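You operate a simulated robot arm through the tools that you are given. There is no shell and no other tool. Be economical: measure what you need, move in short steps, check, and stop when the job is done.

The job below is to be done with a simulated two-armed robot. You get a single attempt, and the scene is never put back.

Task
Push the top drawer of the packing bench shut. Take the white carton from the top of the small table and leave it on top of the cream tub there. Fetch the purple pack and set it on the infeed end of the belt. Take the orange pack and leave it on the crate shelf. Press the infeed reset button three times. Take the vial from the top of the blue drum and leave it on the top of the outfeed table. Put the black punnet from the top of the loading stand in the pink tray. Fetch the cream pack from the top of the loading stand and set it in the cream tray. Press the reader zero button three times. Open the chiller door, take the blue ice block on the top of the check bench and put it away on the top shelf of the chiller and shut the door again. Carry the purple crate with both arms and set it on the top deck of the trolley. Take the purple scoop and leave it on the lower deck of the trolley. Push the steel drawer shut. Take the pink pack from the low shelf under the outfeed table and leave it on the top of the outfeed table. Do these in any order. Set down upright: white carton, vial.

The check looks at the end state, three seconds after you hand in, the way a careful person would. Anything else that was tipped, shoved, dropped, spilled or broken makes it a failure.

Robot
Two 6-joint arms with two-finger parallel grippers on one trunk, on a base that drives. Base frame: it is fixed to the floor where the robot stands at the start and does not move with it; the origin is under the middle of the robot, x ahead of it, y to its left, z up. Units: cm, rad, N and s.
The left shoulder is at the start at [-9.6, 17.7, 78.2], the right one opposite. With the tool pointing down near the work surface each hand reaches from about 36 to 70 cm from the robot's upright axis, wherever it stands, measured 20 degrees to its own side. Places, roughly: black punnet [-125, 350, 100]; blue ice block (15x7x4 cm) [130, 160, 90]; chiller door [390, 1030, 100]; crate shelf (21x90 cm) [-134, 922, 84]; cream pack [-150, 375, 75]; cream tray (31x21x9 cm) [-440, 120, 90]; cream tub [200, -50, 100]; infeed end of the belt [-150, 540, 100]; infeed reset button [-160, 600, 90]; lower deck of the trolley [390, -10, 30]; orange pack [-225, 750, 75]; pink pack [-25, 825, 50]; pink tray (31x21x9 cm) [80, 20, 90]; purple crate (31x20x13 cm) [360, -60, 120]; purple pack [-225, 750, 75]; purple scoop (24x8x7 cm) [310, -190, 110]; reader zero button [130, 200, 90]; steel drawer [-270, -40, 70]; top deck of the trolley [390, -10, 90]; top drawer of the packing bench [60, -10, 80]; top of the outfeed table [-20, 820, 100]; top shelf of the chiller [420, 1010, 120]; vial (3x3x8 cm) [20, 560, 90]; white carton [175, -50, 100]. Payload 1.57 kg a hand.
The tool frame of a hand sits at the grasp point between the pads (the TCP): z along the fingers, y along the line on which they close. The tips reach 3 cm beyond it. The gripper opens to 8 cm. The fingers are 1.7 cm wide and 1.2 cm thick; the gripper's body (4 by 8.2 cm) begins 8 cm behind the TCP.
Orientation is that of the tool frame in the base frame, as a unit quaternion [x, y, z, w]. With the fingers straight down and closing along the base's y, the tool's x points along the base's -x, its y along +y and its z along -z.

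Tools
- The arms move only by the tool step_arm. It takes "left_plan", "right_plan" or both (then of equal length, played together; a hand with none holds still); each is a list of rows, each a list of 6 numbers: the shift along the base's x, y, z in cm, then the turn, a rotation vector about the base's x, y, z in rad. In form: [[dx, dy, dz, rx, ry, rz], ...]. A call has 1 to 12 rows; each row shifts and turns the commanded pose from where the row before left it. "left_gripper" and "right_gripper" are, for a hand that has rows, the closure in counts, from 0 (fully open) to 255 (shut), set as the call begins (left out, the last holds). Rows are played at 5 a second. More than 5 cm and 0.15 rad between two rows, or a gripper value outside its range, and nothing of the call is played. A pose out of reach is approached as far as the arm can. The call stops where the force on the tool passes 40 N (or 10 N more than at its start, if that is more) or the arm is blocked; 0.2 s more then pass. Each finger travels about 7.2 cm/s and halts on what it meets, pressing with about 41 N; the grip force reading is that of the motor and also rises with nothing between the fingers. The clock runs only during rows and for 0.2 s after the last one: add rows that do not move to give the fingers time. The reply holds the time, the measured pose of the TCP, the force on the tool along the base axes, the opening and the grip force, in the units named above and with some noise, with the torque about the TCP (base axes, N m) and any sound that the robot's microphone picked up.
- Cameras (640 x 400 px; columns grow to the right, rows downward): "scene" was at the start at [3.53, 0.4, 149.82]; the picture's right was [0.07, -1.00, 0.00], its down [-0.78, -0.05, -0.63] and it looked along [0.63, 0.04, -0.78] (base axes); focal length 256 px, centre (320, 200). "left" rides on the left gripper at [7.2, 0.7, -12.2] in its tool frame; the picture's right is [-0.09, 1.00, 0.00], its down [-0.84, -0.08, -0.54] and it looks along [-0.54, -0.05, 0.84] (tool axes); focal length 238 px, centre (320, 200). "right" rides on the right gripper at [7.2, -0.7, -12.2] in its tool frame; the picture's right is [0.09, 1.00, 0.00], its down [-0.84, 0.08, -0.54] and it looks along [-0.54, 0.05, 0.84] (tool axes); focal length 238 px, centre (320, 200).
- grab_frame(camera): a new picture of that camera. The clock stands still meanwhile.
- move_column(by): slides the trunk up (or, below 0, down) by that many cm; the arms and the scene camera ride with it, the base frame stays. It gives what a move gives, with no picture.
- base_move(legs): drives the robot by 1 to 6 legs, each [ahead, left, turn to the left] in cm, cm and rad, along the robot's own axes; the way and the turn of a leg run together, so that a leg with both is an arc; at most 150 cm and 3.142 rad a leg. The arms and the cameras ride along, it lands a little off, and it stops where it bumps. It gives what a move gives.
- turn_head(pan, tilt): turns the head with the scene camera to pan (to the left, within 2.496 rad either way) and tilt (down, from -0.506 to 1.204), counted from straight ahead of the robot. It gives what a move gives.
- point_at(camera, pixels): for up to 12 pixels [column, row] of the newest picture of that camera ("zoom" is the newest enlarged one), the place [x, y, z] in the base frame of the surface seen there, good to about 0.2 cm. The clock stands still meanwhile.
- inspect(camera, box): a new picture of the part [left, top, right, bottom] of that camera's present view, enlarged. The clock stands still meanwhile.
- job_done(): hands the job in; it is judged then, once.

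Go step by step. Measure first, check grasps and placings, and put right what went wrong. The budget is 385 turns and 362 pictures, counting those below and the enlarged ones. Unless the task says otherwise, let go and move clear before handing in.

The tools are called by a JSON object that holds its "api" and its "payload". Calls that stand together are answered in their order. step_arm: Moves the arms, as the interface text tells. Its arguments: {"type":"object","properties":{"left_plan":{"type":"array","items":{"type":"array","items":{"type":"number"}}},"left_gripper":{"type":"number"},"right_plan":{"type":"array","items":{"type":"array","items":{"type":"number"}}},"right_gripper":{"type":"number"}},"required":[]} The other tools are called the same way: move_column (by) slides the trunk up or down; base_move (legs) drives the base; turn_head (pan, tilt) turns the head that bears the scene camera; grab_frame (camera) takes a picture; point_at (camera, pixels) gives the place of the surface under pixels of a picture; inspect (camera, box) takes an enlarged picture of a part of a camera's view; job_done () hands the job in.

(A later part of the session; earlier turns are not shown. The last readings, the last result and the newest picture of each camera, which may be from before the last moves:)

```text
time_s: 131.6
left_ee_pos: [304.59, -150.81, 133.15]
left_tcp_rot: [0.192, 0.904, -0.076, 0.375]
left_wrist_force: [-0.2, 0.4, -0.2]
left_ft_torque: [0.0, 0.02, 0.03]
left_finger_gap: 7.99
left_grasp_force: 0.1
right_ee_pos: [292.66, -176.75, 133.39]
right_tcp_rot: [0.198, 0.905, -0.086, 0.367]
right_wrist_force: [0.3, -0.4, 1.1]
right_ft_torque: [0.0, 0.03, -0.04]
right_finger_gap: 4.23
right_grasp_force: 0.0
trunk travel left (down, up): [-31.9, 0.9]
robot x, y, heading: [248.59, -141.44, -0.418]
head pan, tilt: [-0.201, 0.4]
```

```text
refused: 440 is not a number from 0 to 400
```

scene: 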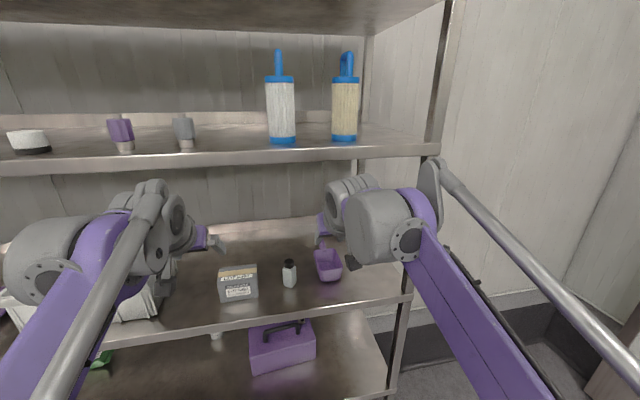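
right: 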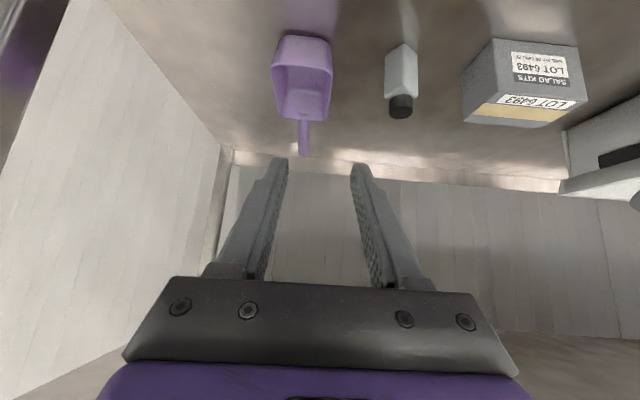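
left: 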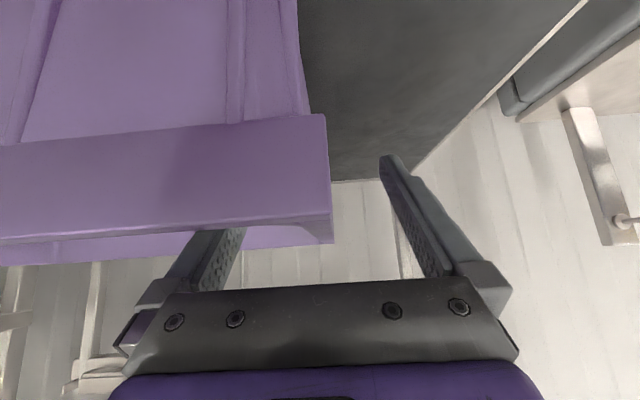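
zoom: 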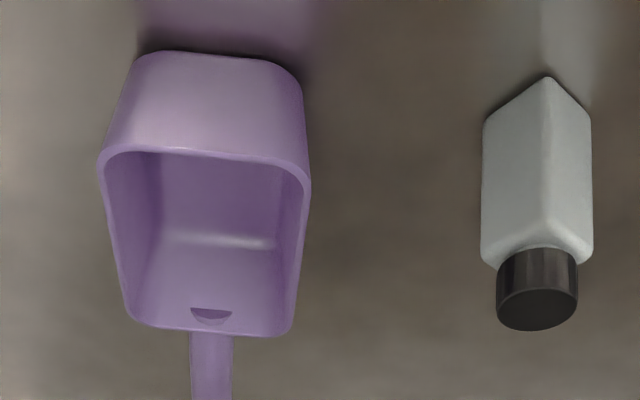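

{"api": "point_at", "payload": {"camera": "zoom", "pixels": [[306, 185], [303, 220], [290, 318], [298, 260], [103, 180], [125, 310], [200, 152], [212, 332], [212, 390], [537, 310], [270, 230]]}}

```text
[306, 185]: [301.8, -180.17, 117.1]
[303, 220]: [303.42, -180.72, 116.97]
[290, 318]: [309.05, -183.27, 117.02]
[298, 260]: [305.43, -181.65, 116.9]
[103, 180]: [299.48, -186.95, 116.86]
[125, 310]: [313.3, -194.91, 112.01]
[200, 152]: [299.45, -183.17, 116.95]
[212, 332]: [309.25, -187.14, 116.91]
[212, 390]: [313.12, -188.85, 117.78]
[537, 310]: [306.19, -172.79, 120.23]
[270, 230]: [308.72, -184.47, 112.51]
```

{"api": "step_arm", "payload": {"right_plan": [[4.6, -1.8, -2, 0, 0, 0], [4.6, -1.8, -2, 0, 0, 0], [4.7, -1.8, -2, 0, 0, 0], [0, 0, -3, 0, 0, 0], [0, 0, -3, 0, 0, 0]]}}

{"api": "grab_frame", "payload": {"camera": "right"}}

```text
refused: row 1 steps farther than a row can; nothing moved
```

```text
303 pictures are left
```

right: 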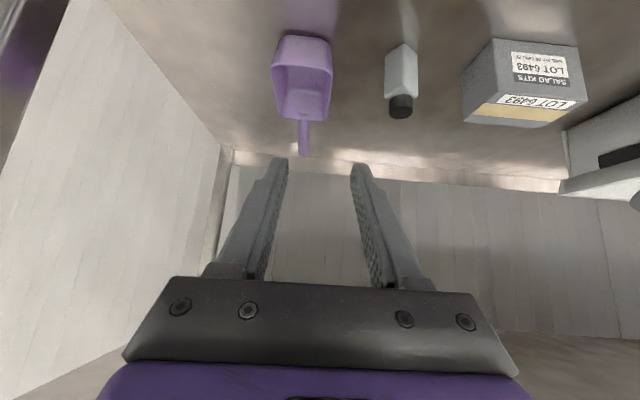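

{"api": "step_arm", "payload": {"right_plan": [[3.5, -1.35, -1.5, 0, 0, 0], [3.5, -1.35, -1.5, 0, 0, 0], [3.5, -1.35, -1.5, 0, 0, 0], [3.4, -1.35, -1.5, 0, 0, 0], [0, 0, -3, 0, 0, 0], [0, 0, -3, 0, 0, 0]]}}

{"api": "grab_frame", "payload": {"camera": "right"}}

```text
time_s: 133.0
left_ee_pos: [304.48, -150.85, 133.22]
left_tcp_rot: [0.191, 0.904, -0.076, 0.376]
left_wrist_force: [-0.6, -0.4, -0.1]
left_ft_torque: [-0.02, 0.02, 0.0]
left_finger_gap: 7.99
left_grasp_force: 0.1
right_ee_pos: [306.62, -182.02, 121.47]
right_tcp_rot: [0.198, 0.905, -0.086, 0.368]
right_wrist_force: [0.2, -0.1, 0.2]
right_ft_torque: [-0.01, -0.02, -0.03]
right_finger_gap: 4.24
right_grasp_force: 0.0
trunk travel left (down, up): [-31.9, 0.9]
robot x, y, heading: [248.96, -141.69, -0.415]
head pan, tilt: [-0.201, 0.4]
```

```text
302 pictures are left
```

right: 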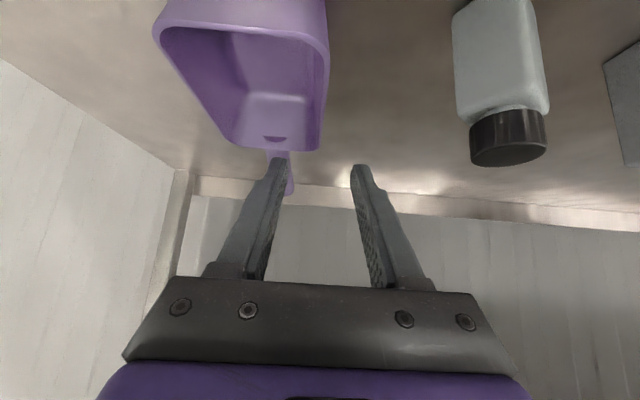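

{"api": "step_arm", "payload": {"right_plan": [[0, 0, -2, 0, 0, 0], [0, 0, -2, 0, 0, 0], [0, 0, -1.6, 0, 0, 0]]}}

{"api": "step_arm", "payload": {"right_plan": [[0, 0, 0, 0, 0, 0], [0, 0, 0, 0, 0, 0], [0, 0, 0, 0, 0, 0]], "right_gripper": 255}}

{"api": "step_arm", "payload": {"right_plan": [[0, 0, 1, 0, 0, 0], [0, 0, 2, 0, 0, 0], [0, 0, 2, 0, 0, 0]]}}

{"api": "grab_frame", "payload": {"camera": "right"}}

{"api": "grab_frame", "payload": {"camera": "scene"}}

```text
time_s: 133.8
left_ee_pos: [304.65, -150.67, 133.19]
left_tcp_rot: [0.191, 0.904, -0.077, 0.375]
left_wrist_force: [-0.6, -0.2, -0.4]
left_ft_torque: [0.01, -0.03, -0.05]
left_finger_gap: 8.0
left_grasp_force: 0.0
right_ee_pos: [306.63, -182.13, 115.88]
right_tcp_rot: [0.197, 0.905, -0.086, 0.367]
right_wrist_force: [-1.0, -0.1, 0.6]
right_ft_torque: [-0.01, 0.01, 0.0]
right_finger_gap: 4.24
right_grasp_force: 0.1
trunk travel left (down, up): [-31.9, 0.9]
robot x, y, heading: [248.79, -141.67, -0.418]
head pan, tilt: [-0.201, 0.4]
```

```text
time_s: 134.6
left_ee_pos: [304.37, -150.75, 133.22]
left_tcp_rot: [0.191, 0.904, -0.076, 0.375]
left_wrist_force: [0.2, 0.6, 0.8]
left_ft_torque: [-0.01, 0.02, 0.0]
left_finger_gap: 7.98
left_grasp_force: 0.2
right_ee_pos: [306.49, -182.22, 116.04]
right_tcp_rot: [0.198, 0.904, -0.088, 0.368]
right_wrist_force: [-2.1, -2.6, 11.2]
right_ft_torque: [-0.99, 0.1, -0.29]
right_finger_gap: 0.43
right_grasp_force: 25.3
trunk travel left (down, up): [-31.9, 0.9]
robot x, y, heading: [249.16, -141.82, -0.42]
head pan, tilt: [-0.201, 0.4]
```

```text
time_s: 135.4
left_ee_pos: [304.57, -150.74, 133.18]
left_tcp_rot: [0.192, 0.904, -0.077, 0.375]
left_wrist_force: [0.2, 0.6, -0.1]
left_ft_torque: [-0.01, 0.01, -0.01]
left_finger_gap: 8.03
left_grasp_force: 0.1
right_ee_pos: [306.62, -182.15, 120.83]
right_tcp_rot: [0.199, 0.905, -0.086, 0.367]
right_wrist_force: [-0.4, -0.1, -1.5]
right_ft_torque: [0.02, -0.01, -0.02]
right_finger_gap: 0.25
right_grasp_force: 24.2
trunk travel left (down, up): [-31.9, 0.9]
robot x, y, heading: [248.92, -141.83, -0.414]
head pan, tilt: [-0.201, 0.4]
```

```text
301 pictures are left
```

right: 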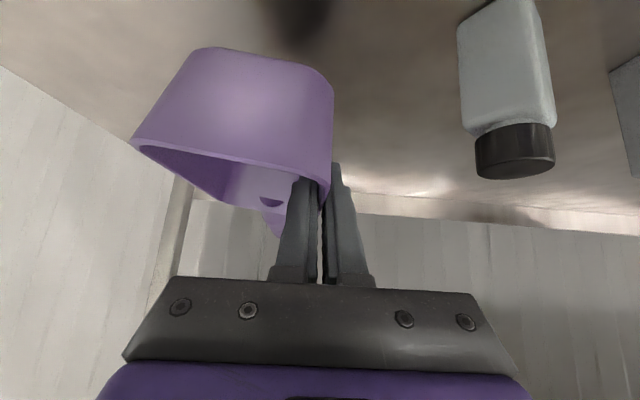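

```text
300 pictures are left
```

scene: 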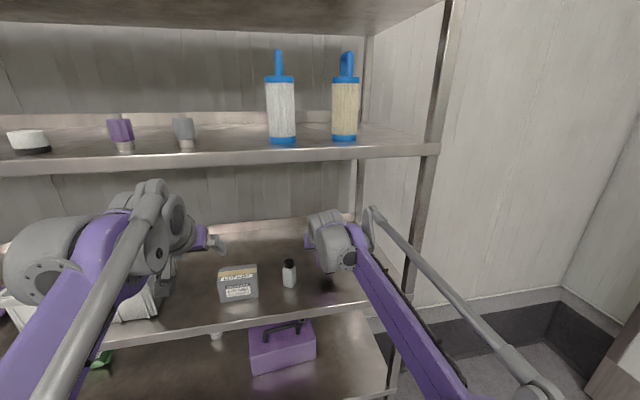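

Scoop is held (gap 0.25, wall pinched). Backing out and carrying it toward the trolley.

{"api": "base_move", "payload": {"legs": [[-34, 0, 0.005]]}}

{"api": "step_arm", "payload": {"left_plan": [[-3.4, 1.5, 0, 0, 0, 0], [-3.4, 1.5, 0, 0, 0, 0], [-3.4, 1.5, 0, 0, 0, 0], [-3.4, 1.5, 0, 0, 0, 0]]}}

{"api": "base_move", "payload": {"legs": [[0, 95, 0], [0, 95, 0]]}}

{"api": "turn_head", "payload": {"pan": 0.0, "tilt": 0.6}}

{"api": "grab_frame", "payload": {"camera": "scene"}}

```text
time_s: 137.6
left_ee_pos: [272.69, -136.74, 133.21]
left_tcp_rot: [0.191, 0.904, -0.076, 0.375]
left_wrist_force: [0.3, 0.0, 0.8]
left_ft_torque: [0.02, -0.01, 0.03]
left_finger_gap: 8.0
left_grasp_force: 0.0
right_ee_pos: [274.61, -167.87, 120.79]
right_tcp_rot: [0.198, 0.905, -0.086, 0.367]
right_wrist_force: [0.7, 0.0, -0.4]
right_ft_torque: [0.06, -0.01, 0.01]
right_finger_gap: 0.25
right_grasp_force: 23.7
trunk travel left (down, up): [-31.9, 0.9]
robot x, y, heading: [216.91, -127.48, -0.421]
head pan, tilt: [-0.201, 0.4]
```

```text
time_s: 138.6
left_ee_pos: [258.87, -130.46, 133.02]
left_tcp_rot: [0.191, 0.904, -0.076, 0.374]
left_wrist_force: [0.3, 0.3, 0.4]
left_ft_torque: [0.01, -0.03, 0.02]
left_finger_gap: 7.99
left_grasp_force: 0.0
right_ee_pos: [274.53, -167.89, 120.83]
right_tcp_rot: [0.199, 0.905, -0.087, 0.367]
right_wrist_force: [-0.6, 0.5, -1.0]
right_ft_torque: [0.04, 0.0, 0.01]
right_finger_gap: 0.26
right_grasp_force: 24.5
trunk travel left (down, up): [-31.9, 0.9]
robot x, y, heading: [217.02, -127.65, -0.423]
head pan, tilt: [-0.201, 0.4]
```

```text
time_s: 155.5
left_ee_pos: [338.62, 38.75, 133.11]
left_tcp_rot: [0.212, 0.899, -0.085, 0.373]
left_wrist_force: [-0.6, 0.0, 0.2]
left_ft_torque: [-0.03, 0.01, -0.02]
left_finger_gap: 7.99
left_grasp_force: 0.0
right_ee_pos: [352.68, 0.63, 120.72]
right_tcp_rot: [0.217, 0.901, -0.093, 0.365]
right_wrist_force: [-0.7, -0.8, -2.1]
right_ft_torque: [0.12, 0.01, -0.01]
right_finger_gap: 0.26
right_grasp_force: 24.0
trunk travel left (down, up): [-31.9, 0.9]
robot x, y, heading: [297.0, 43.38, -0.457]
head pan, tilt: [-0.201, 0.4]
```

```text
time_s: 156.2
left_ee_pos: [338.87, 38.72, 133.12]
left_tcp_rot: [0.211, 0.9, -0.084, 0.373]
left_wrist_force: [-0.3, 0.5, 0.1]
left_ft_torque: [0.01, 0.04, 0.04]
left_finger_gap: 8.01
left_grasp_force: 0.0
right_ee_pos: [352.77, 0.77, 120.75]
right_tcp_rot: [0.217, 0.9, -0.094, 0.365]
right_wrist_force: [-0.3, -0.2, -0.8]
right_ft_torque: [0.05, 0.0, 0.0]
right_finger_gap: 0.25
right_grasp_force: 23.8
trunk travel left (down, up): [-31.9, 0.9]
robot x, y, heading: [296.89, 43.48, -0.461]
head pan, tilt: [0.0, 0.6]
```

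```text
299 pictures are left
```

scene: 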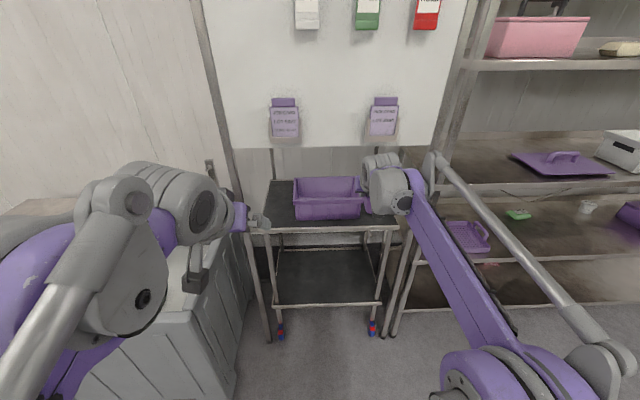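

{"api": "base_move", "payload": {"legs": [[-15, 0, 0.05]]}}

{"api": "move_column", "payload": {"by": -31.5}}

{"api": "step_arm", "payload": {"right_plan": [[0, 0, -4.8, 0, 0, 0], [0, 0, -4.8, 0, 0, 0], [0, 0, -4.8, 0, 0, 0], [0, 0, -4.8, 0, 0, 0], [0, 0, -4.8, 0, 0, 0], [0, 0, -4.8, 0, 0, 0], [0, 0, -4.8, 0, 0, 0], [0, 0, -4.8, 0, 0, 0], [0, 0, -4.8, 0, 0, 0]]}}

{"api": "grab_frame", "payload": {"camera": "scene"}}

{"api": "grab_frame", "payload": {"camera": "right"}}

```text
time_s: 157.6
left_ee_pos: [325.45, 47.13, 133.07]
left_tcp_rot: [0.19, 0.904, -0.076, 0.375]
left_wrist_force: [-1.4, 0.0, 0.2]
left_ft_torque: [0.0, -0.02, 0.0]
left_finger_gap: 7.99
left_grasp_force: 0.1
right_ee_pos: [341.32, 9.76, 120.78]
right_tcp_rot: [0.196, 0.905, -0.085, 0.368]
right_wrist_force: [0.4, -0.3, -1.1]
right_ft_torque: [0.03, 0.02, -0.01]
right_finger_gap: 0.28
right_grasp_force: 24.2
trunk travel left (down, up): [-31.9, 0.9]
robot x, y, heading: [283.24, 50.01, -0.414]
head pan, tilt: [0.0, 0.6]
```

```text
time_s: 160.7
left_ee_pos: [325.38, 47.05, 101.53]
left_tcp_rot: [0.19, 0.904, -0.076, 0.375]
left_wrist_force: [-0.6, -0.7, -0.3]
left_ft_torque: [-0.02, 0.03, -0.01]
left_finger_gap: 8.01
left_grasp_force: 0.1
right_ee_pos: [341.12, 9.83, 89.23]
right_tcp_rot: [0.197, 0.905, -0.086, 0.367]
right_wrist_force: [-0.2, -0.2, 0.0]
right_ft_torque: [0.03, 0.04, 0.0]
right_finger_gap: 0.26
right_grasp_force: 24.1
trunk travel left (down, up): [-0.4, 32.4]
robot x, y, heading: [283.4, 49.88, -0.414]
head pan, tilt: [0.0, 0.6]
```

```text
time_s: 162.7
left_ee_pos: [325.41, 47.06, 101.57]
left_tcp_rot: [0.189, 0.904, -0.075, 0.375]
left_wrist_force: [-0.1, 0.0, -0.9]
left_ft_torque: [-0.06, 0.0, -0.01]
left_finger_gap: 7.99
left_grasp_force: 0.1
right_ee_pos: [340.95, 9.73, 46.08]
right_tcp_rot: [0.196, 0.905, -0.086, 0.367]
right_wrist_force: [0.3, 0.3, -1.3]
right_ft_torque: [0.01, -0.01, 0.01]
right_finger_gap: 0.25
right_grasp_force: 24.1
trunk travel left (down, up): [-0.4, 32.4]
robot x, y, heading: [283.27, 49.97, -0.413]
head pan, tilt: [0.0, 0.6]
```

```text
298 pictures are left
```

scene: 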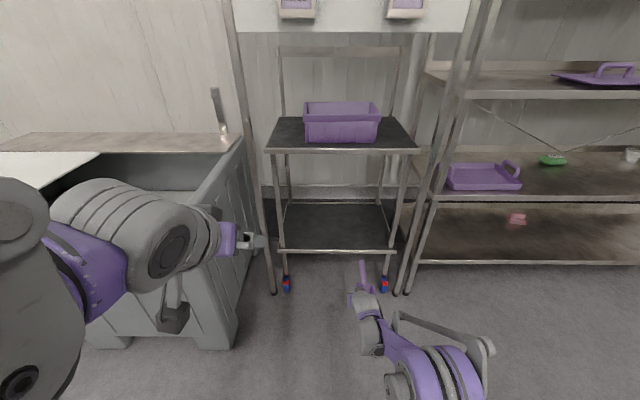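

```text
297 pictures are left
```

right: 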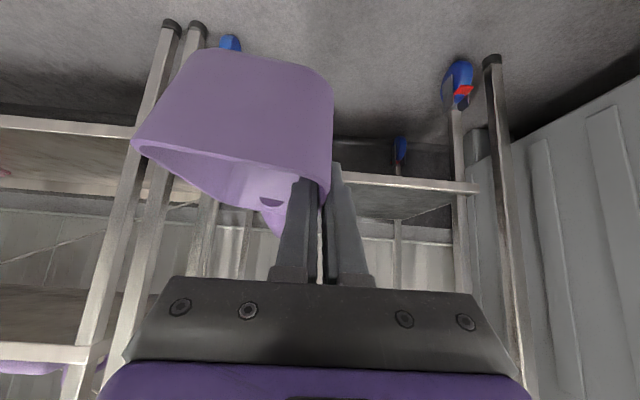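

{"api": "point_at", "payload": {"camera": "scene", "pixels": [[335, 252], [285, 248], [392, 248], [335, 225], [300, 210], [390, 215], [275, 275], [405, 280], [365, 270], [370, 290]]}}

```text
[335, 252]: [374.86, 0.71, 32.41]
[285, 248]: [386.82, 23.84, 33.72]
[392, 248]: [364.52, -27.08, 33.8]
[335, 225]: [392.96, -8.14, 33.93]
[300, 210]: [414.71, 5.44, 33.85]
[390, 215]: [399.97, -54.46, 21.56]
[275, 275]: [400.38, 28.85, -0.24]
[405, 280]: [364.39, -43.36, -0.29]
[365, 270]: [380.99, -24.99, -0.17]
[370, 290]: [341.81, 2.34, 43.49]
```

{"api": "base_move", "payload": {"legs": [[47, 0, 0]]}}

{"api": "grab_frame", "payload": {"camera": "scene"}}

{"api": "grab_frame", "payload": {"camera": "right"}}

```text
time_s: 165.5
left_ee_pos: [368.53, 28.38, 101.56]
left_tcp_rot: [0.188, 0.904, -0.075, 0.377]
left_wrist_force: [-0.4, -0.1, 0.3]
left_ft_torque: [-0.03, 0.01, -0.01]
left_finger_gap: 8.0
left_grasp_force: 0.1
right_ee_pos: [384.28, -9.08, 46.02]
right_tcp_rot: [0.194, 0.905, -0.084, 0.368]
right_wrist_force: [-0.5, 0.8, -1.1]
right_ft_torque: [0.04, -0.03, 0.03]
right_finger_gap: 0.25
right_grasp_force: 24.2
trunk travel left (down, up): [-0.4, 32.4]
robot x, y, heading: [326.77, 31.08, -0.411]
head pan, tilt: [0.0, 0.6]
```

```text
296 pictures are left
```

scene: 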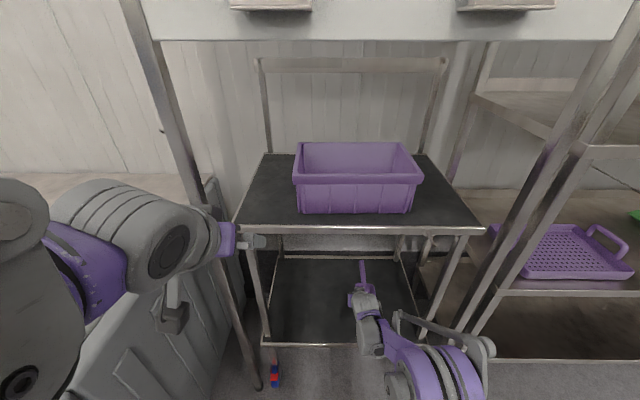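

```text
295 pictures are left
```

right: 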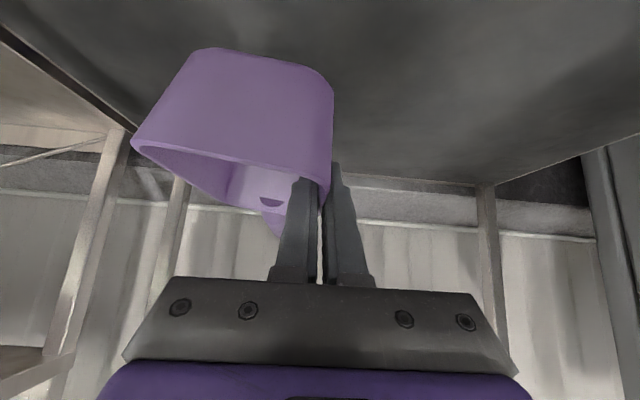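

{"api": "step_arm", "payload": {"right_plan": [[0, 0, -3, 0, 0, 0], [0, 0, -3, 0, 0, 0], [0, 0, -0.7, 0, 0, 0], [0, 0, -0.5, 0, 0, 0]]}}

{"api": "grab_frame", "payload": {"camera": "right"}}

```text
time_s: 166.5
left_ee_pos: [368.49, 28.45, 101.44]
left_tcp_rot: [0.188, 0.905, -0.076, 0.375]
left_wrist_force: [0.0, 0.1, -0.4]
left_ft_torque: [-0.01, -0.01, 0.03]
left_finger_gap: 8.0
left_grasp_force: 0.1
right_ee_pos: [384.32, -8.93, 38.88]
right_tcp_rot: [0.194, 0.905, -0.085, 0.368]
right_wrist_force: [0.4, -0.5, -2.4]
right_ft_torque: [0.05, -0.01, -0.01]
right_finger_gap: 0.23
right_grasp_force: 24.1
trunk travel left (down, up): [-0.4, 32.4]
robot x, y, heading: [326.77, 30.8, -0.409]
head pan, tilt: [0.0, 0.6]
```

```text
294 pictures are left
```

right: 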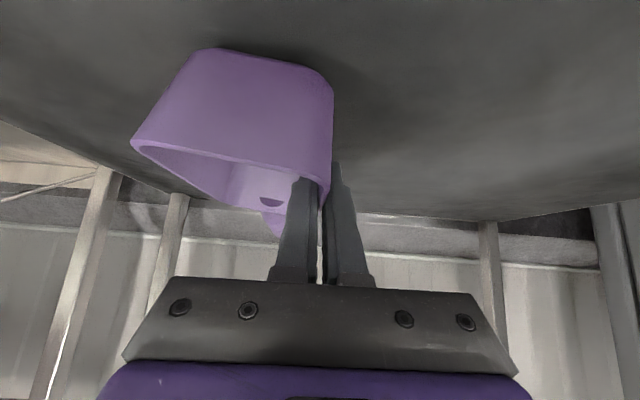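

{"api": "step_arm", "payload": {"right_plan": [[0, 0, -0.4, 0, 0, 0], [0, 0, -0.3, 0, 0, 0], [0, 0, -0.3, 0, 0, 0]]}}

```text
time_s: 167.3
left_ee_pos: [368.47, 28.61, 101.61]
left_tcp_rot: [0.189, 0.904, -0.077, 0.375]
left_wrist_force: [0.1, 0.5, 0.2]
left_ft_torque: [-0.03, 0.03, 0.01]
left_finger_gap: 7.99
left_grasp_force: 0.0
right_ee_pos: [384.22, -9.0, 38.02]
right_tcp_rot: [0.194, 0.905, -0.086, 0.369]
right_wrist_force: [-3.8, 9.2, 17.9]
right_ft_torque: [-1.03, 0.01, -0.29]
right_finger_gap: 0.41
right_grasp_force: 24.8
trunk travel left (down, up): [-0.4, 32.4]
robot x, y, heading: [326.29, 31.08, -0.415]
head pan, tilt: [0.0, 0.6]
```

Contact (18 N). Releasing with a modest opening and withdrawing along the tool axis.

{"api": "step_arm", "payload": {"right_plan": [[0, 0, 0, 0, 0, 0], [0, 0, 0, 0, 0, 0], [0, 0, 0, 0, 0, 0]], "right_gripper": 130}}

{"api": "step_arm", "payload": {"right_plan": [[0, 0, 2, 0, 0, 0], [0, 0, 2, 0, 0, 0], [-0.9, 0.4, 2, 0, 0, 0], [-0.9, 0.4, 2, 0, 0, 0]]}}

{"api": "grab_frame", "payload": {"camera": "right"}}

```text
time_s: 168.1
left_ee_pos: [368.54, 28.32, 101.51]
left_tcp_rot: [0.189, 0.904, -0.076, 0.375]
left_wrist_force: [-1.0, -0.3, 1.1]
left_ft_torque: [0.01, 0.02, 0.03]
left_finger_gap: 8.0
left_grasp_force: 0.0
right_ee_pos: [384.18, -9.04, 37.91]
right_tcp_rot: [0.194, 0.905, -0.085, 0.368]
right_wrist_force: [-1.4, 0.5, 0.6]
right_ft_torque: [0.04, 0.0, -0.01]
right_finger_gap: 3.94
right_grasp_force: 0.1
trunk travel left (down, up): [-0.4, 32.4]
robot x, y, heading: [326.49, 31.35, -0.411]
head pan, tilt: [0.0, 0.6]
```

```text
time_s: 169.1
left_ee_pos: [368.35, 28.45, 101.51]
left_tcp_rot: [0.188, 0.904, -0.075, 0.375]
left_wrist_force: [0.5, 0.8, 0.2]
left_ft_torque: [0.01, -0.02, 0.01]
left_finger_gap: 8.02
left_grasp_force: 0.1
right_ee_pos: [382.36, -8.32, 45.99]
right_tcp_rot: [0.195, 0.906, -0.085, 0.367]
right_wrist_force: [0.6, 0.3, -0.4]
right_ft_torque: [0.0, 0.03, 0.0]
right_finger_gap: 3.93
right_grasp_force: 0.1
trunk travel left (down, up): [-0.4, 32.4]
robot x, y, heading: [326.17, 31.11, -0.406]
head pan, tilt: [0.0, 0.6]
```

```text
293 pictures are left
```

right: 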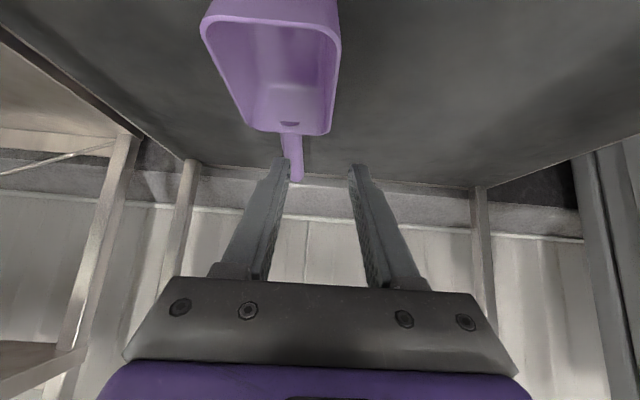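

Scoop rests on the lower deck. Backing out, raising, and then surveying toward the check bench.

{"api": "base_move", "payload": {"legs": [[-50, 0, 0]]}}

{"api": "move_column", "payload": {"by": 25}}

{"api": "grab_frame", "payload": {"camera": "scene"}}

{"api": "turn_head", "payload": {"pan": 2.0, "tilt": 0.45}}

{"api": "grab_frame", "payload": {"camera": "scene"}}

```text
time_s: 172.1
left_ee_pos: [322.87, 48.38, 101.57]
left_tcp_rot: [0.185, 0.905, -0.073, 0.375]
left_wrist_force: [-1.5, -0.3, 0.0]
left_ft_torque: [0.01, 0.03, -0.02]
left_finger_gap: 8.02
left_grasp_force: 0.0
right_ee_pos: [337.0, 11.98, 45.94]
right_tcp_rot: [0.191, 0.906, -0.084, 0.368]
right_wrist_force: [0.1, 0.4, 1.0]
right_ft_torque: [-0.02, -0.03, -0.01]
right_finger_gap: 3.94
right_grasp_force: 0.0
trunk travel left (down, up): [-0.4, 32.4]
robot x, y, heading: [280.64, 50.85, -0.402]
head pan, tilt: [0.0, 0.6]
```

```text
time_s: 174.7
left_ee_pos: [322.78, 48.41, 126.51]
left_tcp_rot: [0.184, 0.905, -0.074, 0.376]
left_wrist_force: [-0.4, -0.1, 0.1]
left_ft_torque: [0.02, 0.01, 0.03]
left_finger_gap: 7.99
left_grasp_force: 0.1
right_ee_pos: [337.09, 11.89, 70.89]
right_tcp_rot: [0.19, 0.906, -0.084, 0.368]
right_wrist_force: [0.5, 0.2, -1.0]
right_ft_torque: [-0.02, -0.02, 0.0]
right_finger_gap: 3.91
right_grasp_force: 0.1
trunk travel left (down, up): [-25.4, 7.4]
robot x, y, heading: [280.69, 50.56, -0.398]
head pan, tilt: [0.0, 0.6]
```

```text
292 pictures are left
```

scene: 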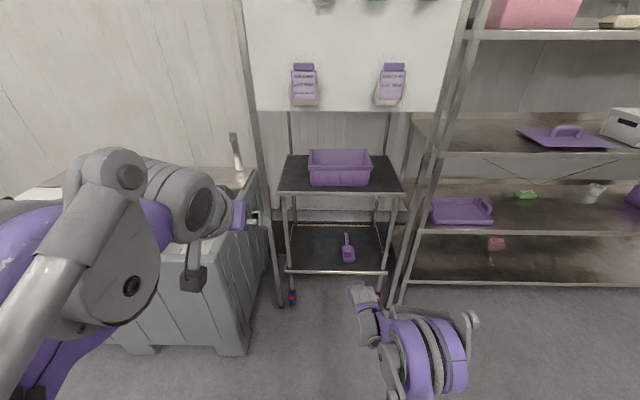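

```text
time_s: 176.6
left_ee_pos: [322.83, 48.42, 126.51]
left_tcp_rot: [0.184, 0.905, -0.074, 0.375]
left_wrist_force: [-0.2, 1.0, 0.1]
left_ft_torque: [0.01, 0.01, -0.02]
left_finger_gap: 8.0
left_grasp_force: 0.1
right_ee_pos: [337.09, 11.98, 71.04]
right_tcp_rot: [0.19, 0.906, -0.083, 0.368]
right_wrist_force: [-0.1, -0.6, 0.1]
right_ft_torque: [0.0, 0.0, 0.01]
right_finger_gap: 3.9
right_grasp_force: 0.1
trunk travel left (down, up): [-25.4, 7.4]
robot x, y, heading: [281.03, 50.44, -0.401]
head pan, tilt: [2.0, 0.45]
```

```text
291 pictures are left
```

scene: 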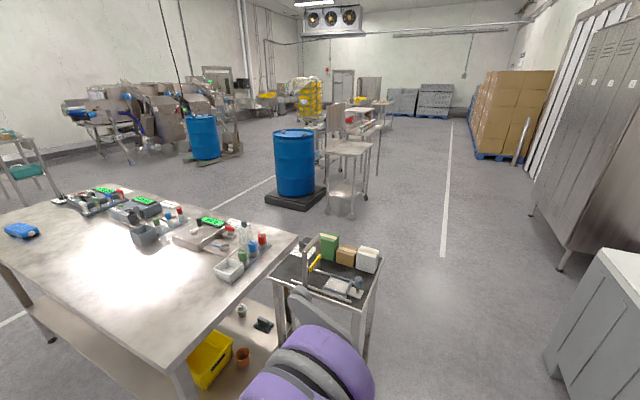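

{"api": "point_at", "payload": {"camera": "scene", "pixels": [[185, 360], [297, 238], [20, 230], [60, 190], [150, 230], [295, 130], [205, 116], [325, 275], [375, 265], [345, 150], [270, 170], [330, 195]]}}

{"api": "inspect", "payload": {"camera": "scene", "box": [0, 150, 280, 325]}}

```text
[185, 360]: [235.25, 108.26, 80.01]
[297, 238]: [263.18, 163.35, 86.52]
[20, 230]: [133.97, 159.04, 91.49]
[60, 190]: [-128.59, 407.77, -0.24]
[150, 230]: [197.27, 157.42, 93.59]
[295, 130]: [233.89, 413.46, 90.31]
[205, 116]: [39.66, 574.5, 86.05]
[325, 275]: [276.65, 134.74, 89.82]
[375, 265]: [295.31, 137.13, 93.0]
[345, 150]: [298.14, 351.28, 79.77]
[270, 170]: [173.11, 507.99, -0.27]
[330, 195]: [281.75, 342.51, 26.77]
```

```text
2.29 times, centred on (140, 238) of scene
```

zoom: 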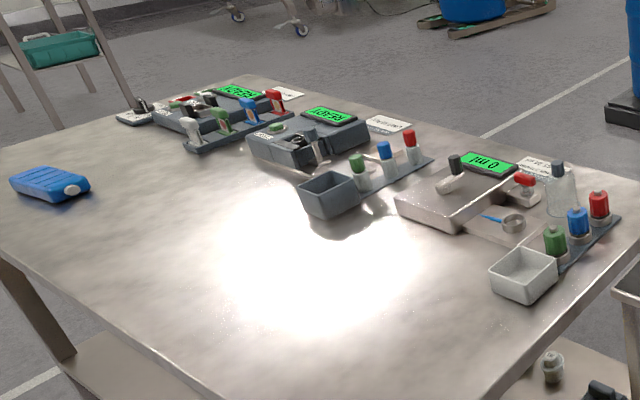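

Scoop visible at (348,247) on the lower deck. Now I untilt both hands, raise/retract the right one and head into the aisle by the check bench.

{"api": "step_arm", "payload": {"right_plan": [[-1.8, 0.8, 4.2, 0, 0, 0], [-1.8, 0.8, 4.2, 0, 0, 0], [-1.8, 0.8, 4.2, 0.0306, 0.0722, 0], [-1.8, 0.8, 4.2, 0.0306, 0.0722, 0], [-1.8, 0.8, 4.2, 0.0306, 0.0722, 0], [-1.8, 0.8, 4.2, 0.0306, 0.0722, 0], [-1.8, 0.8, 4.2, 0.0306, 0.0722, 0], [-1.8, 0.8, 4.2, 0.0306, 0.0722, 0], [-1.8, 0.8, 4.2, 0.0306, 0.0722, 0], [-1.8, 0.8, 4.2, 0.0306, 0.0722, 0], [0, 0, 0, 0.0306, 0.0722, 0], [0, 0, 0, 0.0306, 0.0722, 0]], "left_plan": [[0, 0, -1.2, 0, 0, 0], [0, 0, -1.2, 0, 0, 0], [0, 0, -1.2, 0.0306, 0.0722, 0], [0, 0, -1.2, 0.0306, 0.0722, 0], [0, 0, -1.2, 0.0306, 0.0722, 0], [0, 0, -1.2, 0.0306, 0.0722, 0], [0, 0, -1.2, 0.0306, 0.0722, 0], [0, 0, -1.2, 0.0306, 0.0722, 0], [0, 0, -1.2, 0.0306, 0.0722, 0], [0, 0, -1.2, 0.0306, 0.0722, 0], [0, 0, 0, 0.0306, 0.0722, 0], [0, 0, 0, 0.0306, 0.0722, 0]], "right_gripper": 0}}

{"api": "base_move", "payload": {"legs": [[0, -24, 0], [0, 0, 1.55]]}}

{"api": "turn_head", "payload": {"pan": 0.9, "tilt": 0.6}}

{"api": "grab_frame", "payload": {"camera": "scene"}}

```text
time_s: 179.2
left_ee_pos: [322.96, 48.42, 114.63]
left_tcp_rot: [0.2, 0.98, 0.002, 0.0]
left_wrist_force: [0.9, -1.3, -0.4]
left_ft_torque: [0.0, 0.02, 0.0]
left_finger_gap: 8.02
left_grasp_force: 0.1
right_ee_pos: [319.18, 19.98, 112.82]
right_tcp_rot: [0.202, 0.979, -0.009, -0.009]
right_wrist_force: [1.3, -0.2, 0.7]
right_ft_torque: [-0.01, 0.04, 0.01]
right_finger_gap: 8.01
right_grasp_force: 0.0
trunk travel left (down, up): [-25.4, 7.4]
robot x, y, heading: [280.97, 50.89, -0.403]
head pan, tilt: [2.0, 0.45]
```

```text
time_s: 185.6
left_ee_pos: [275.36, 70.81, 114.55]
left_tcp_rot: [-0.534, 0.845, 0.001, -0.001]
left_wrist_force: [0.7, -0.2, -0.3]
left_ft_torque: [0.03, -0.01, 0.01]
left_finger_gap: 8.0
left_grasp_force: 0.1
right_ee_pos: [303.76, 65.91, 113.07]
right_tcp_rot: [-0.533, 0.846, -0.012, 0.001]
right_wrist_force: [-0.8, 0.3, -0.1]
right_ft_torque: [-0.02, 0.02, -0.01]
right_finger_gap: 8.03
right_grasp_force: 0.0
trunk travel left (down, up): [-25.4, 7.4]
robot x, y, heading: [271.65, 28.54, 1.133]
head pan, tilt: [2.0, 0.45]
```

```text
time_s: 186.9
left_ee_pos: [275.45, 70.74, 114.63]
left_tcp_rot: [-0.534, 0.845, 0.002, -0.001]
left_wrist_force: [0.7, 0.4, 0.0]
left_ft_torque: [0.01, 0.0, -0.01]
left_finger_gap: 8.0
left_grasp_force: 0.0
right_ee_pos: [303.76, 65.87, 112.97]
right_tcp_rot: [-0.533, 0.846, -0.012, 0.001]
right_wrist_force: [-0.2, -0.2, -0.4]
right_ft_torque: [0.02, -0.01, 0.02]
right_finger_gap: 8.0
right_grasp_force: 0.1
trunk travel left (down, up): [-25.4, 7.4]
robot x, y, heading: [271.34, 28.82, 1.129]
head pan, tilt: [0.901, 0.6]
```

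```text
289 pictures are left
```

scene: 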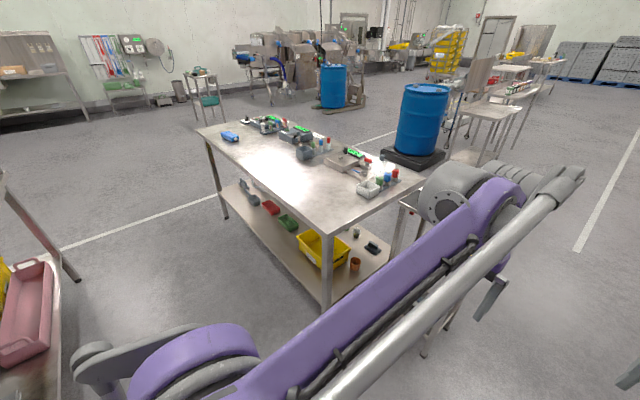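

{"api": "base_move", "payload": {"legs": [[0, 90, 0.02], [0, 82, 0]]}}

{"api": "turn_head", "payload": {"pan": 0.0, "tilt": 0.6}}

{"api": "grab_frame", "payload": {"camera": "scene"}}

```text
time_s: 202.4
left_ee_pos: [118.46, 142.24, 114.62]
left_tcp_rot: [-0.538, 0.843, 0.001, -0.002]
left_wrist_force: [-0.1, 0.2, 0.0]
left_ft_torque: [0.01, 0.01, -0.01]
left_finger_gap: 7.98
left_grasp_force: 0.2
right_ee_pos: [146.84, 137.58, 113.02]
right_tcp_rot: [-0.538, 0.843, -0.012, 0.002]
right_wrist_force: [0.6, 0.0, 0.7]
right_ft_torque: [0.03, -0.01, -0.03]
right_finger_gap: 8.01
right_grasp_force: 0.0
trunk travel left (down, up): [-25.4, 7.4]
robot x, y, heading: [115.01, 99.99, 1.139]
head pan, tilt: [0.901, 0.6]
```

```text
time_s: 203.6
left_ee_pos: [118.49, 142.05, 114.62]
left_tcp_rot: [-0.539, 0.843, 0.001, -0.001]
left_wrist_force: [0.2, -0.8, -0.5]
left_ft_torque: [0.0, -0.02, -0.02]
left_finger_gap: 7.99
left_grasp_force: 0.0
right_ee_pos: [146.69, 137.61, 113.03]
right_tcp_rot: [-0.538, 0.843, -0.011, 0.002]
right_wrist_force: [-1.1, 0.0, -0.1]
right_ft_torque: [0.04, 0.0, -0.01]
right_finger_gap: 8.01
right_grasp_force: 0.0
trunk travel left (down, up): [-25.4, 7.4]
robot x, y, heading: [114.9, 100.8, 1.136]
head pan, tilt: [0.0, 0.6]
```

```text
288 pictures are left
```

scene: 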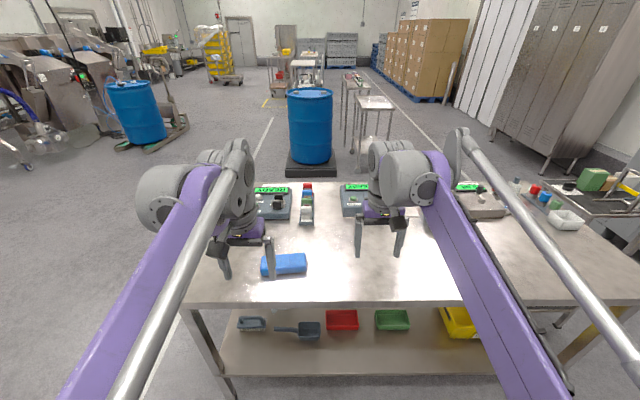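

{"api": "inspect", "payload": {"camera": "scene", "box": [190, 170, 430, 290]}}

{"api": "point_at", "payload": {"camera": "zoom", "pixels": [[192, 235], [305, 225], [312, 268], [200, 282], [250, 250], [230, 80], [235, 50], [215, 115], [440, 70], [440, 50]]}}

{"api": "grab_frame", "payload": {"camera": "left"}}

```text
2.67 times, centred on (310, 230) of scene
```

zoom: 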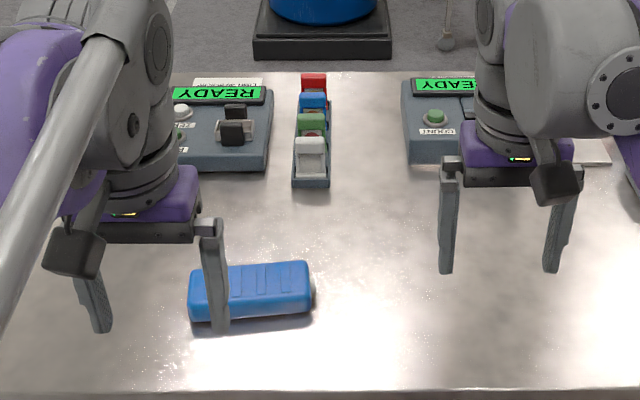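

```text
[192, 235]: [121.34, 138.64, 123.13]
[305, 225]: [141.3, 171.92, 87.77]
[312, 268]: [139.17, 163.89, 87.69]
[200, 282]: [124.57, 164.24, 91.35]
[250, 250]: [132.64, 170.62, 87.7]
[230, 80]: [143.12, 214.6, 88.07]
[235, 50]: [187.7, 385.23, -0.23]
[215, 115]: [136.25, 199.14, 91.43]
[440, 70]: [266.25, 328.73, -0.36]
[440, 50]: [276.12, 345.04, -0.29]
```

```text
286 pictures are left
```

left: 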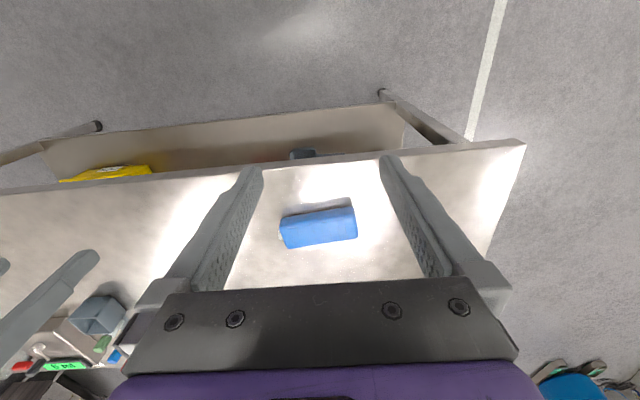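

Reader with ZERO button is at the bench's left end. Measuring the bench's left end and the ice block from the left camera.

{"api": "point_at", "payload": {"camera": "left", "pixels": [[523, 142], [490, 210], [285, 225], [352, 210], [356, 238], [288, 247], [318, 230], [400, 150], [540, 250], [600, 150]]}}

{"api": "turn_head", "payload": {"pan": 0.9, "tilt": 0.6}}

{"api": "grab_frame", "payload": {"camera": "scene"}}

```text
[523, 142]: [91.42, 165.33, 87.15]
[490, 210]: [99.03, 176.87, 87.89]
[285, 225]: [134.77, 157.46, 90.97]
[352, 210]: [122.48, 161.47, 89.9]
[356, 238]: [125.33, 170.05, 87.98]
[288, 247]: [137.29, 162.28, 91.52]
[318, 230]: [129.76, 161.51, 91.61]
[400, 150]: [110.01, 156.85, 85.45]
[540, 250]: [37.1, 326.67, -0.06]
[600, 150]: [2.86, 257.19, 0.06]
```

```text
time_s: 204.8
left_ee_pos: [118.41, 142.12, 114.59]
left_tcp_rot: [-0.539, 0.842, 0.002, -0.001]
left_wrist_force: [0.1, 0.0, 0.0]
left_ft_torque: [0.0, 0.03, -0.01]
left_finger_gap: 8.0
left_grasp_force: 0.2
right_ee_pos: [146.68, 137.59, 112.98]
right_tcp_rot: [-0.538, 0.843, -0.012, 0.001]
right_wrist_force: [-0.1, -0.2, 0.3]
right_ft_torque: [0.02, -0.01, -0.04]
right_finger_gap: 7.99
right_grasp_force: 0.1
trunk travel left (down, up): [-25.4, 7.4]
robot x, y, heading: [114.9, 100.1, 1.139]
head pan, tilt: [0.901, 0.6]
```

```text
285 pictures are left
```

scene: 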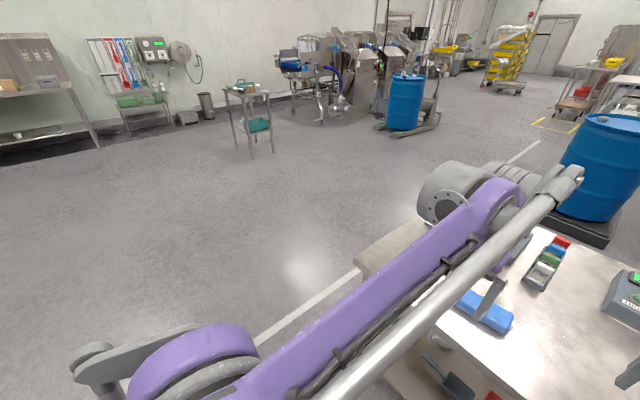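

Open floor at the bench's left end. Driving round to face the bench from its left end (ice and ZERO button both near).

{"api": "base_move", "payload": {"legs": [[0, 86, 0], [67, 0, 0], [0, 0, -1.55]]}}

{"api": "turn_head", "payload": {"pan": 0.0, "tilt": 0.8}}

{"api": "grab_frame", "payload": {"camera": "scene"}}

```text
time_s: 220.0
left_ee_pos: [107.32, 194.32, 114.56]
left_tcp_rot: [0.222, 0.975, 0.001, 0.001]
left_wrist_force: [0.1, -0.3, -0.3]
left_ft_torque: [0.0, -0.01, -0.01]
left_finger_gap: 7.99
left_grasp_force: 0.1
right_ee_pos: [102.4, 165.98, 112.87]
right_tcp_rot: [0.223, 0.975, -0.01, -0.008]
right_wrist_force: [-0.8, 0.4, 0.0]
right_ft_torque: [0.0, 0.03, 0.0]
right_finger_gap: 8.01
right_grasp_force: 0.1
trunk travel left (down, up): [-25.4, 7.4]
robot x, y, heading: [65.08, 198.52, -0.441]
head pan, tilt: [0.901, 0.6]
```

```text
time_s: 221.2
left_ee_pos: [107.4, 194.38, 114.47]
left_tcp_rot: [0.222, 0.975, 0.002, 0.001]
left_wrist_force: [-1.1, -0.2, -0.2]
left_ft_torque: [0.0, 0.02, -0.02]
left_finger_gap: 8.02
left_grasp_force: 0.0
right_ee_pos: [102.34, 166.0, 112.93]
right_tcp_rot: [0.223, 0.975, -0.009, -0.007]
right_wrist_force: [0.4, 0.2, -0.1]
right_ft_torque: [0.03, 0.01, -0.01]
right_finger_gap: 8.01
right_grasp_force: 0.1
trunk travel left (down, up): [-25.4, 7.4]
robot x, y, heading: [65.37, 198.42, -0.446]
head pan, tilt: [0.0, 0.799]
```

```text
284 pictures are left
```

scene: 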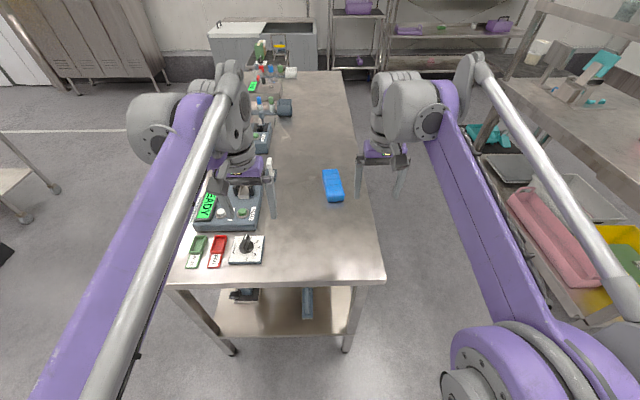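

{"api": "inspect", "payload": {"camera": "scene", "box": [170, 160, 394, 300]}}

{"api": "point_at", "payload": {"camera": "zoom", "pixels": [[148, 148], [208, 147], [148, 165], [432, 30], [490, 27], [500, 105], [445, 112], [465, 70], [195, 210], [560, 330], [230, 110], [215, 245]]}}

```text
2.86 times, centred on (282, 230) of scene
```

zoom: 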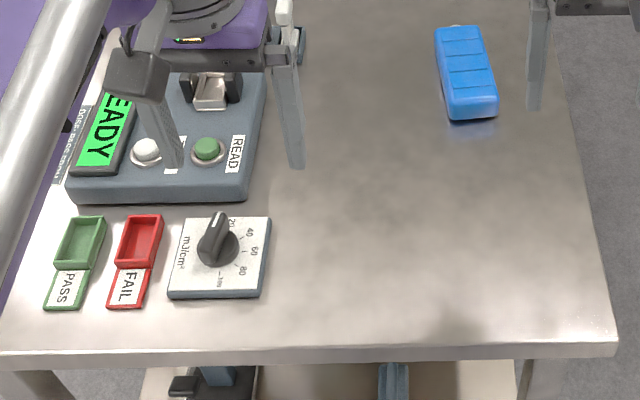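

```text
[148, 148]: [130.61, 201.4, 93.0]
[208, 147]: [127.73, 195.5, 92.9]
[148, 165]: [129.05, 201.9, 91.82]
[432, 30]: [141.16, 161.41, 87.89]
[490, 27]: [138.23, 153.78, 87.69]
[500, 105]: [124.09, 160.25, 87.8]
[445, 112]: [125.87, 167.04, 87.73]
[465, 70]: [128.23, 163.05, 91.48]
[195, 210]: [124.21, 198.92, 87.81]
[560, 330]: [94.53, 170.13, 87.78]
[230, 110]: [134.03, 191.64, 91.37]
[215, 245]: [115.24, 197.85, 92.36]
```

The white button at (130.6,201.4,93) should be ZERO. Moving the closed left gripper above it and viewing it to confirm the label.

{"api": "step_arm", "payload": {"left_plan": [[3.87, 1.17, -1.5, 0, 0, 0], [3.87, 1.17, -1.5, 0, 0, 0], [3.87, 1.17, -1.5, 0, 0, 0], [3.87, 1.17, -1.5, 0, 0, 0], [3.87, 1.17, -1.5, 0, 0, 0], [3.87, 1.17, -1.5, 0, 0, 0]], "left_gripper": 255}}

{"api": "grab_frame", "payload": {"camera": "left"}}

{"api": "inspect", "payload": {"camera": "scene", "box": [170, 160, 394, 300]}}

```text
time_s: 222.6
left_ee_pos: [130.66, 201.15, 105.34]
left_tcp_rot: [0.222, 0.975, 0.001, 0.001]
left_wrist_force: [0.4, -0.3, -0.1]
left_ft_torque: [0.01, 0.02, 0.01]
left_finger_gap: 0.0
left_grasp_force: 21.1
right_ee_pos: [102.52, 165.94, 112.86]
right_tcp_rot: [0.224, 0.975, -0.009, -0.009]
right_wrist_force: [1.1, 0.3, 0.2]
right_ft_torque: [0.04, 0.0, 0.01]
right_finger_gap: 8.01
right_grasp_force: 0.0
trunk travel left (down, up): [-25.4, 7.4]
robot x, y, heading: [65.51, 198.15, -0.444]
head pan, tilt: [0.0, 0.799]
```

```text
282 pictures are left
```

left: 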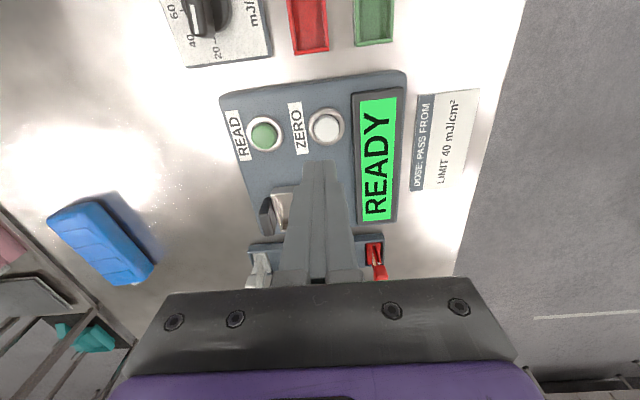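

```text
2.86 times, centred on (282, 230) of scene
```

zoom: 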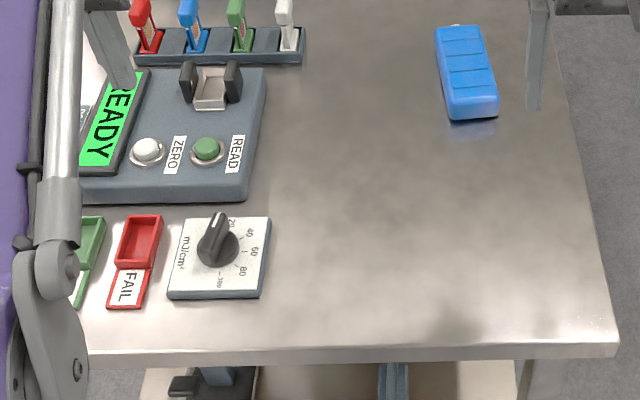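

{"api": "point_at", "payload": {"camera": "left", "pixels": [[327, 127], [264, 135]]}}

```text
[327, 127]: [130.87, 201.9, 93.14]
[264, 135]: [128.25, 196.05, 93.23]
```

{"api": "step_arm", "payload": {"left_plan": [[0.2, 0.7, -4, 0, 0, 0], [0, 0, -4, 0, 0, 0], [0, 0, -0.7, 0, 0, 0], [0, 0, -0.4, 0, 0, 0], [0, 0, -0.3, 0, 0, 0]]}}

{"api": "inspect", "payload": {"camera": "scene", "box": [170, 160, 394, 300]}}

```text
time_s: 223.8
left_ee_pos: [130.8, 201.98, 96.19]
left_tcp_rot: [0.222, 0.975, 0.002, 0.002]
left_wrist_force: [1.9, -0.6, 1.1]
left_ft_torque: [-0.01, -0.05, -0.02]
left_finger_gap: 0.0
left_grasp_force: 21.1
right_ee_pos: [102.38, 165.89, 112.91]
right_tcp_rot: [0.223, 0.975, -0.009, -0.007]
right_wrist_force: [0.1, 0.5, 0.3]
right_ft_torque: [0.02, 0.04, 0.0]
right_finger_gap: 8.02
right_grasp_force: 0.1
trunk travel left (down, up): [-25.4, 7.4]
robot x, y, heading: [65.02, 198.16, -0.437]
head pan, tilt: [0.0, 0.799]
```

```text
2.86 times, centred on (282, 230) of scene
```

zoom: 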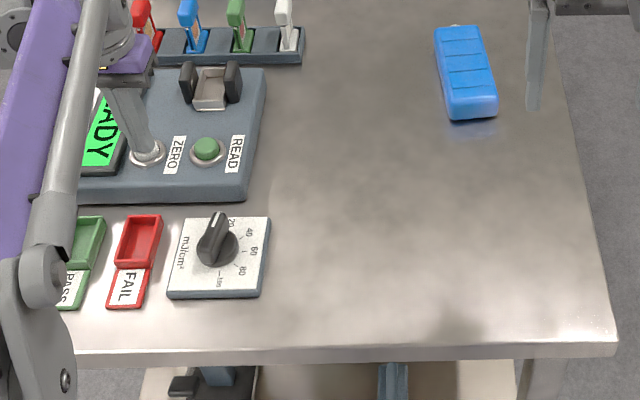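

At contact with the button. Pressing gently until a click or force.

{"api": "step_arm", "payload": {"left_plan": [[0, 0, -0.2, 0, 0, 0], [0, 0, -0.2, 0, 0, 0]]}}

```text
time_s: 224.4
left_ee_pos: [130.76, 201.96, 95.74]
left_tcp_rot: [0.222, 0.975, 0.001, 0.001]
left_wrist_force: [2.1, -1.6, 2.0]
left_ft_torque: [-0.06, 0.0, 0.04]
left_finger_gap: 0.0
left_grasp_force: 21.2
right_ee_pos: [102.44, 165.98, 112.93]
right_tcp_rot: [0.224, 0.975, -0.009, -0.008]
right_wrist_force: [-0.2, 0.3, -0.3]
right_ft_torque: [0.03, -0.01, 0.0]
right_finger_gap: 8.02
right_grasp_force: 0.1
trunk travel left (down, up): [-25.4, 7.4]
robot x, y, heading: [65.51, 198.5, -0.444]
head pan, tilt: [0.0, 0.799]
heard: click
```

Click — press one. Up and down again.

{"api": "step_arm", "payload": {"left_plan": [[0, 0, 0.8, 0, 0, 0], [0, 0, 0.7, 0, 0, 0], [0, 0, 0, 0, 0, 0]]}}

{"api": "step_arm", "payload": {"left_plan": [[0, 0, -0.8, 0, 0, 0], [0, 0, -0.4, 0, 0, 0], [0, 0, -0.35, 0, 0, 0], [0, 0, 0, 0, 0, 0]]}}

{"api": "step_arm", "payload": {"left_plan": [[0, 0, 0.8, 0, 0, 0], [0, 0, 0.7, 0, 0, 0], [0, 0, 0, 0, 0, 0]]}}

```text
time_s: 225.2
left_ee_pos: [130.77, 202.03, 97.37]
left_tcp_rot: [0.222, 0.975, 0.002, 0.0]
left_wrist_force: [0.2, 0.0, -0.2]
left_ft_torque: [0.01, -0.03, -0.01]
left_finger_gap: 0.0
left_grasp_force: 21.5
right_ee_pos: [102.39, 165.99, 112.98]
right_tcp_rot: [0.224, 0.974, -0.01, -0.007]
right_wrist_force: [-0.6, 0.7, -0.2]
right_ft_torque: [0.01, 0.03, 0.02]
right_finger_gap: 7.99
right_grasp_force: 0.0
trunk travel left (down, up): [-25.4, 7.4]
robot x, y, heading: [65.59, 198.42, -0.446]
head pan, tilt: [0.0, 0.799]
```

```text
time_s: 226.2
left_ee_pos: [130.84, 201.97, 95.8]
left_tcp_rot: [0.221, 0.975, 0.001, 0.0]
left_wrist_force: [1.6, -0.3, 3.1]
left_ft_torque: [0.0, -0.05, 0.01]
left_finger_gap: 0.0
left_grasp_force: 21.7
right_ee_pos: [102.4, 166.09, 113.08]
right_tcp_rot: [0.222, 0.975, -0.009, -0.008]
right_wrist_force: [0.0, -0.1, -0.1]
right_ft_torque: [-0.04, 0.01, 0.01]
right_finger_gap: 7.99
right_grasp_force: 0.0
trunk travel left (down, up): [-25.4, 7.4]
robot x, y, heading: [65.32, 198.31, -0.444]
head pan, tilt: [0.0, 0.799]
heard: click
```

```text
time_s: 227.0
left_ee_pos: [130.71, 202.02, 97.24]
left_tcp_rot: [0.222, 0.975, 0.002, 0.0]
left_wrist_force: [-0.3, -0.1, 0.7]
left_ft_torque: [-0.01, 0.04, -0.03]
left_finger_gap: 0.0
left_grasp_force: 21.5
right_ee_pos: [102.42, 165.96, 112.95]
right_tcp_rot: [0.223, 0.975, -0.01, -0.007]
right_wrist_force: [0.9, -0.7, 0.1]
right_ft_torque: [-0.01, 0.02, 0.0]
right_finger_gap: 8.02
right_grasp_force: 0.0
trunk travel left (down, up): [-25.4, 7.4]
robot x, y, heading: [65.41, 198.31, -0.441]
head pan, tilt: [0.0, 0.799]
```

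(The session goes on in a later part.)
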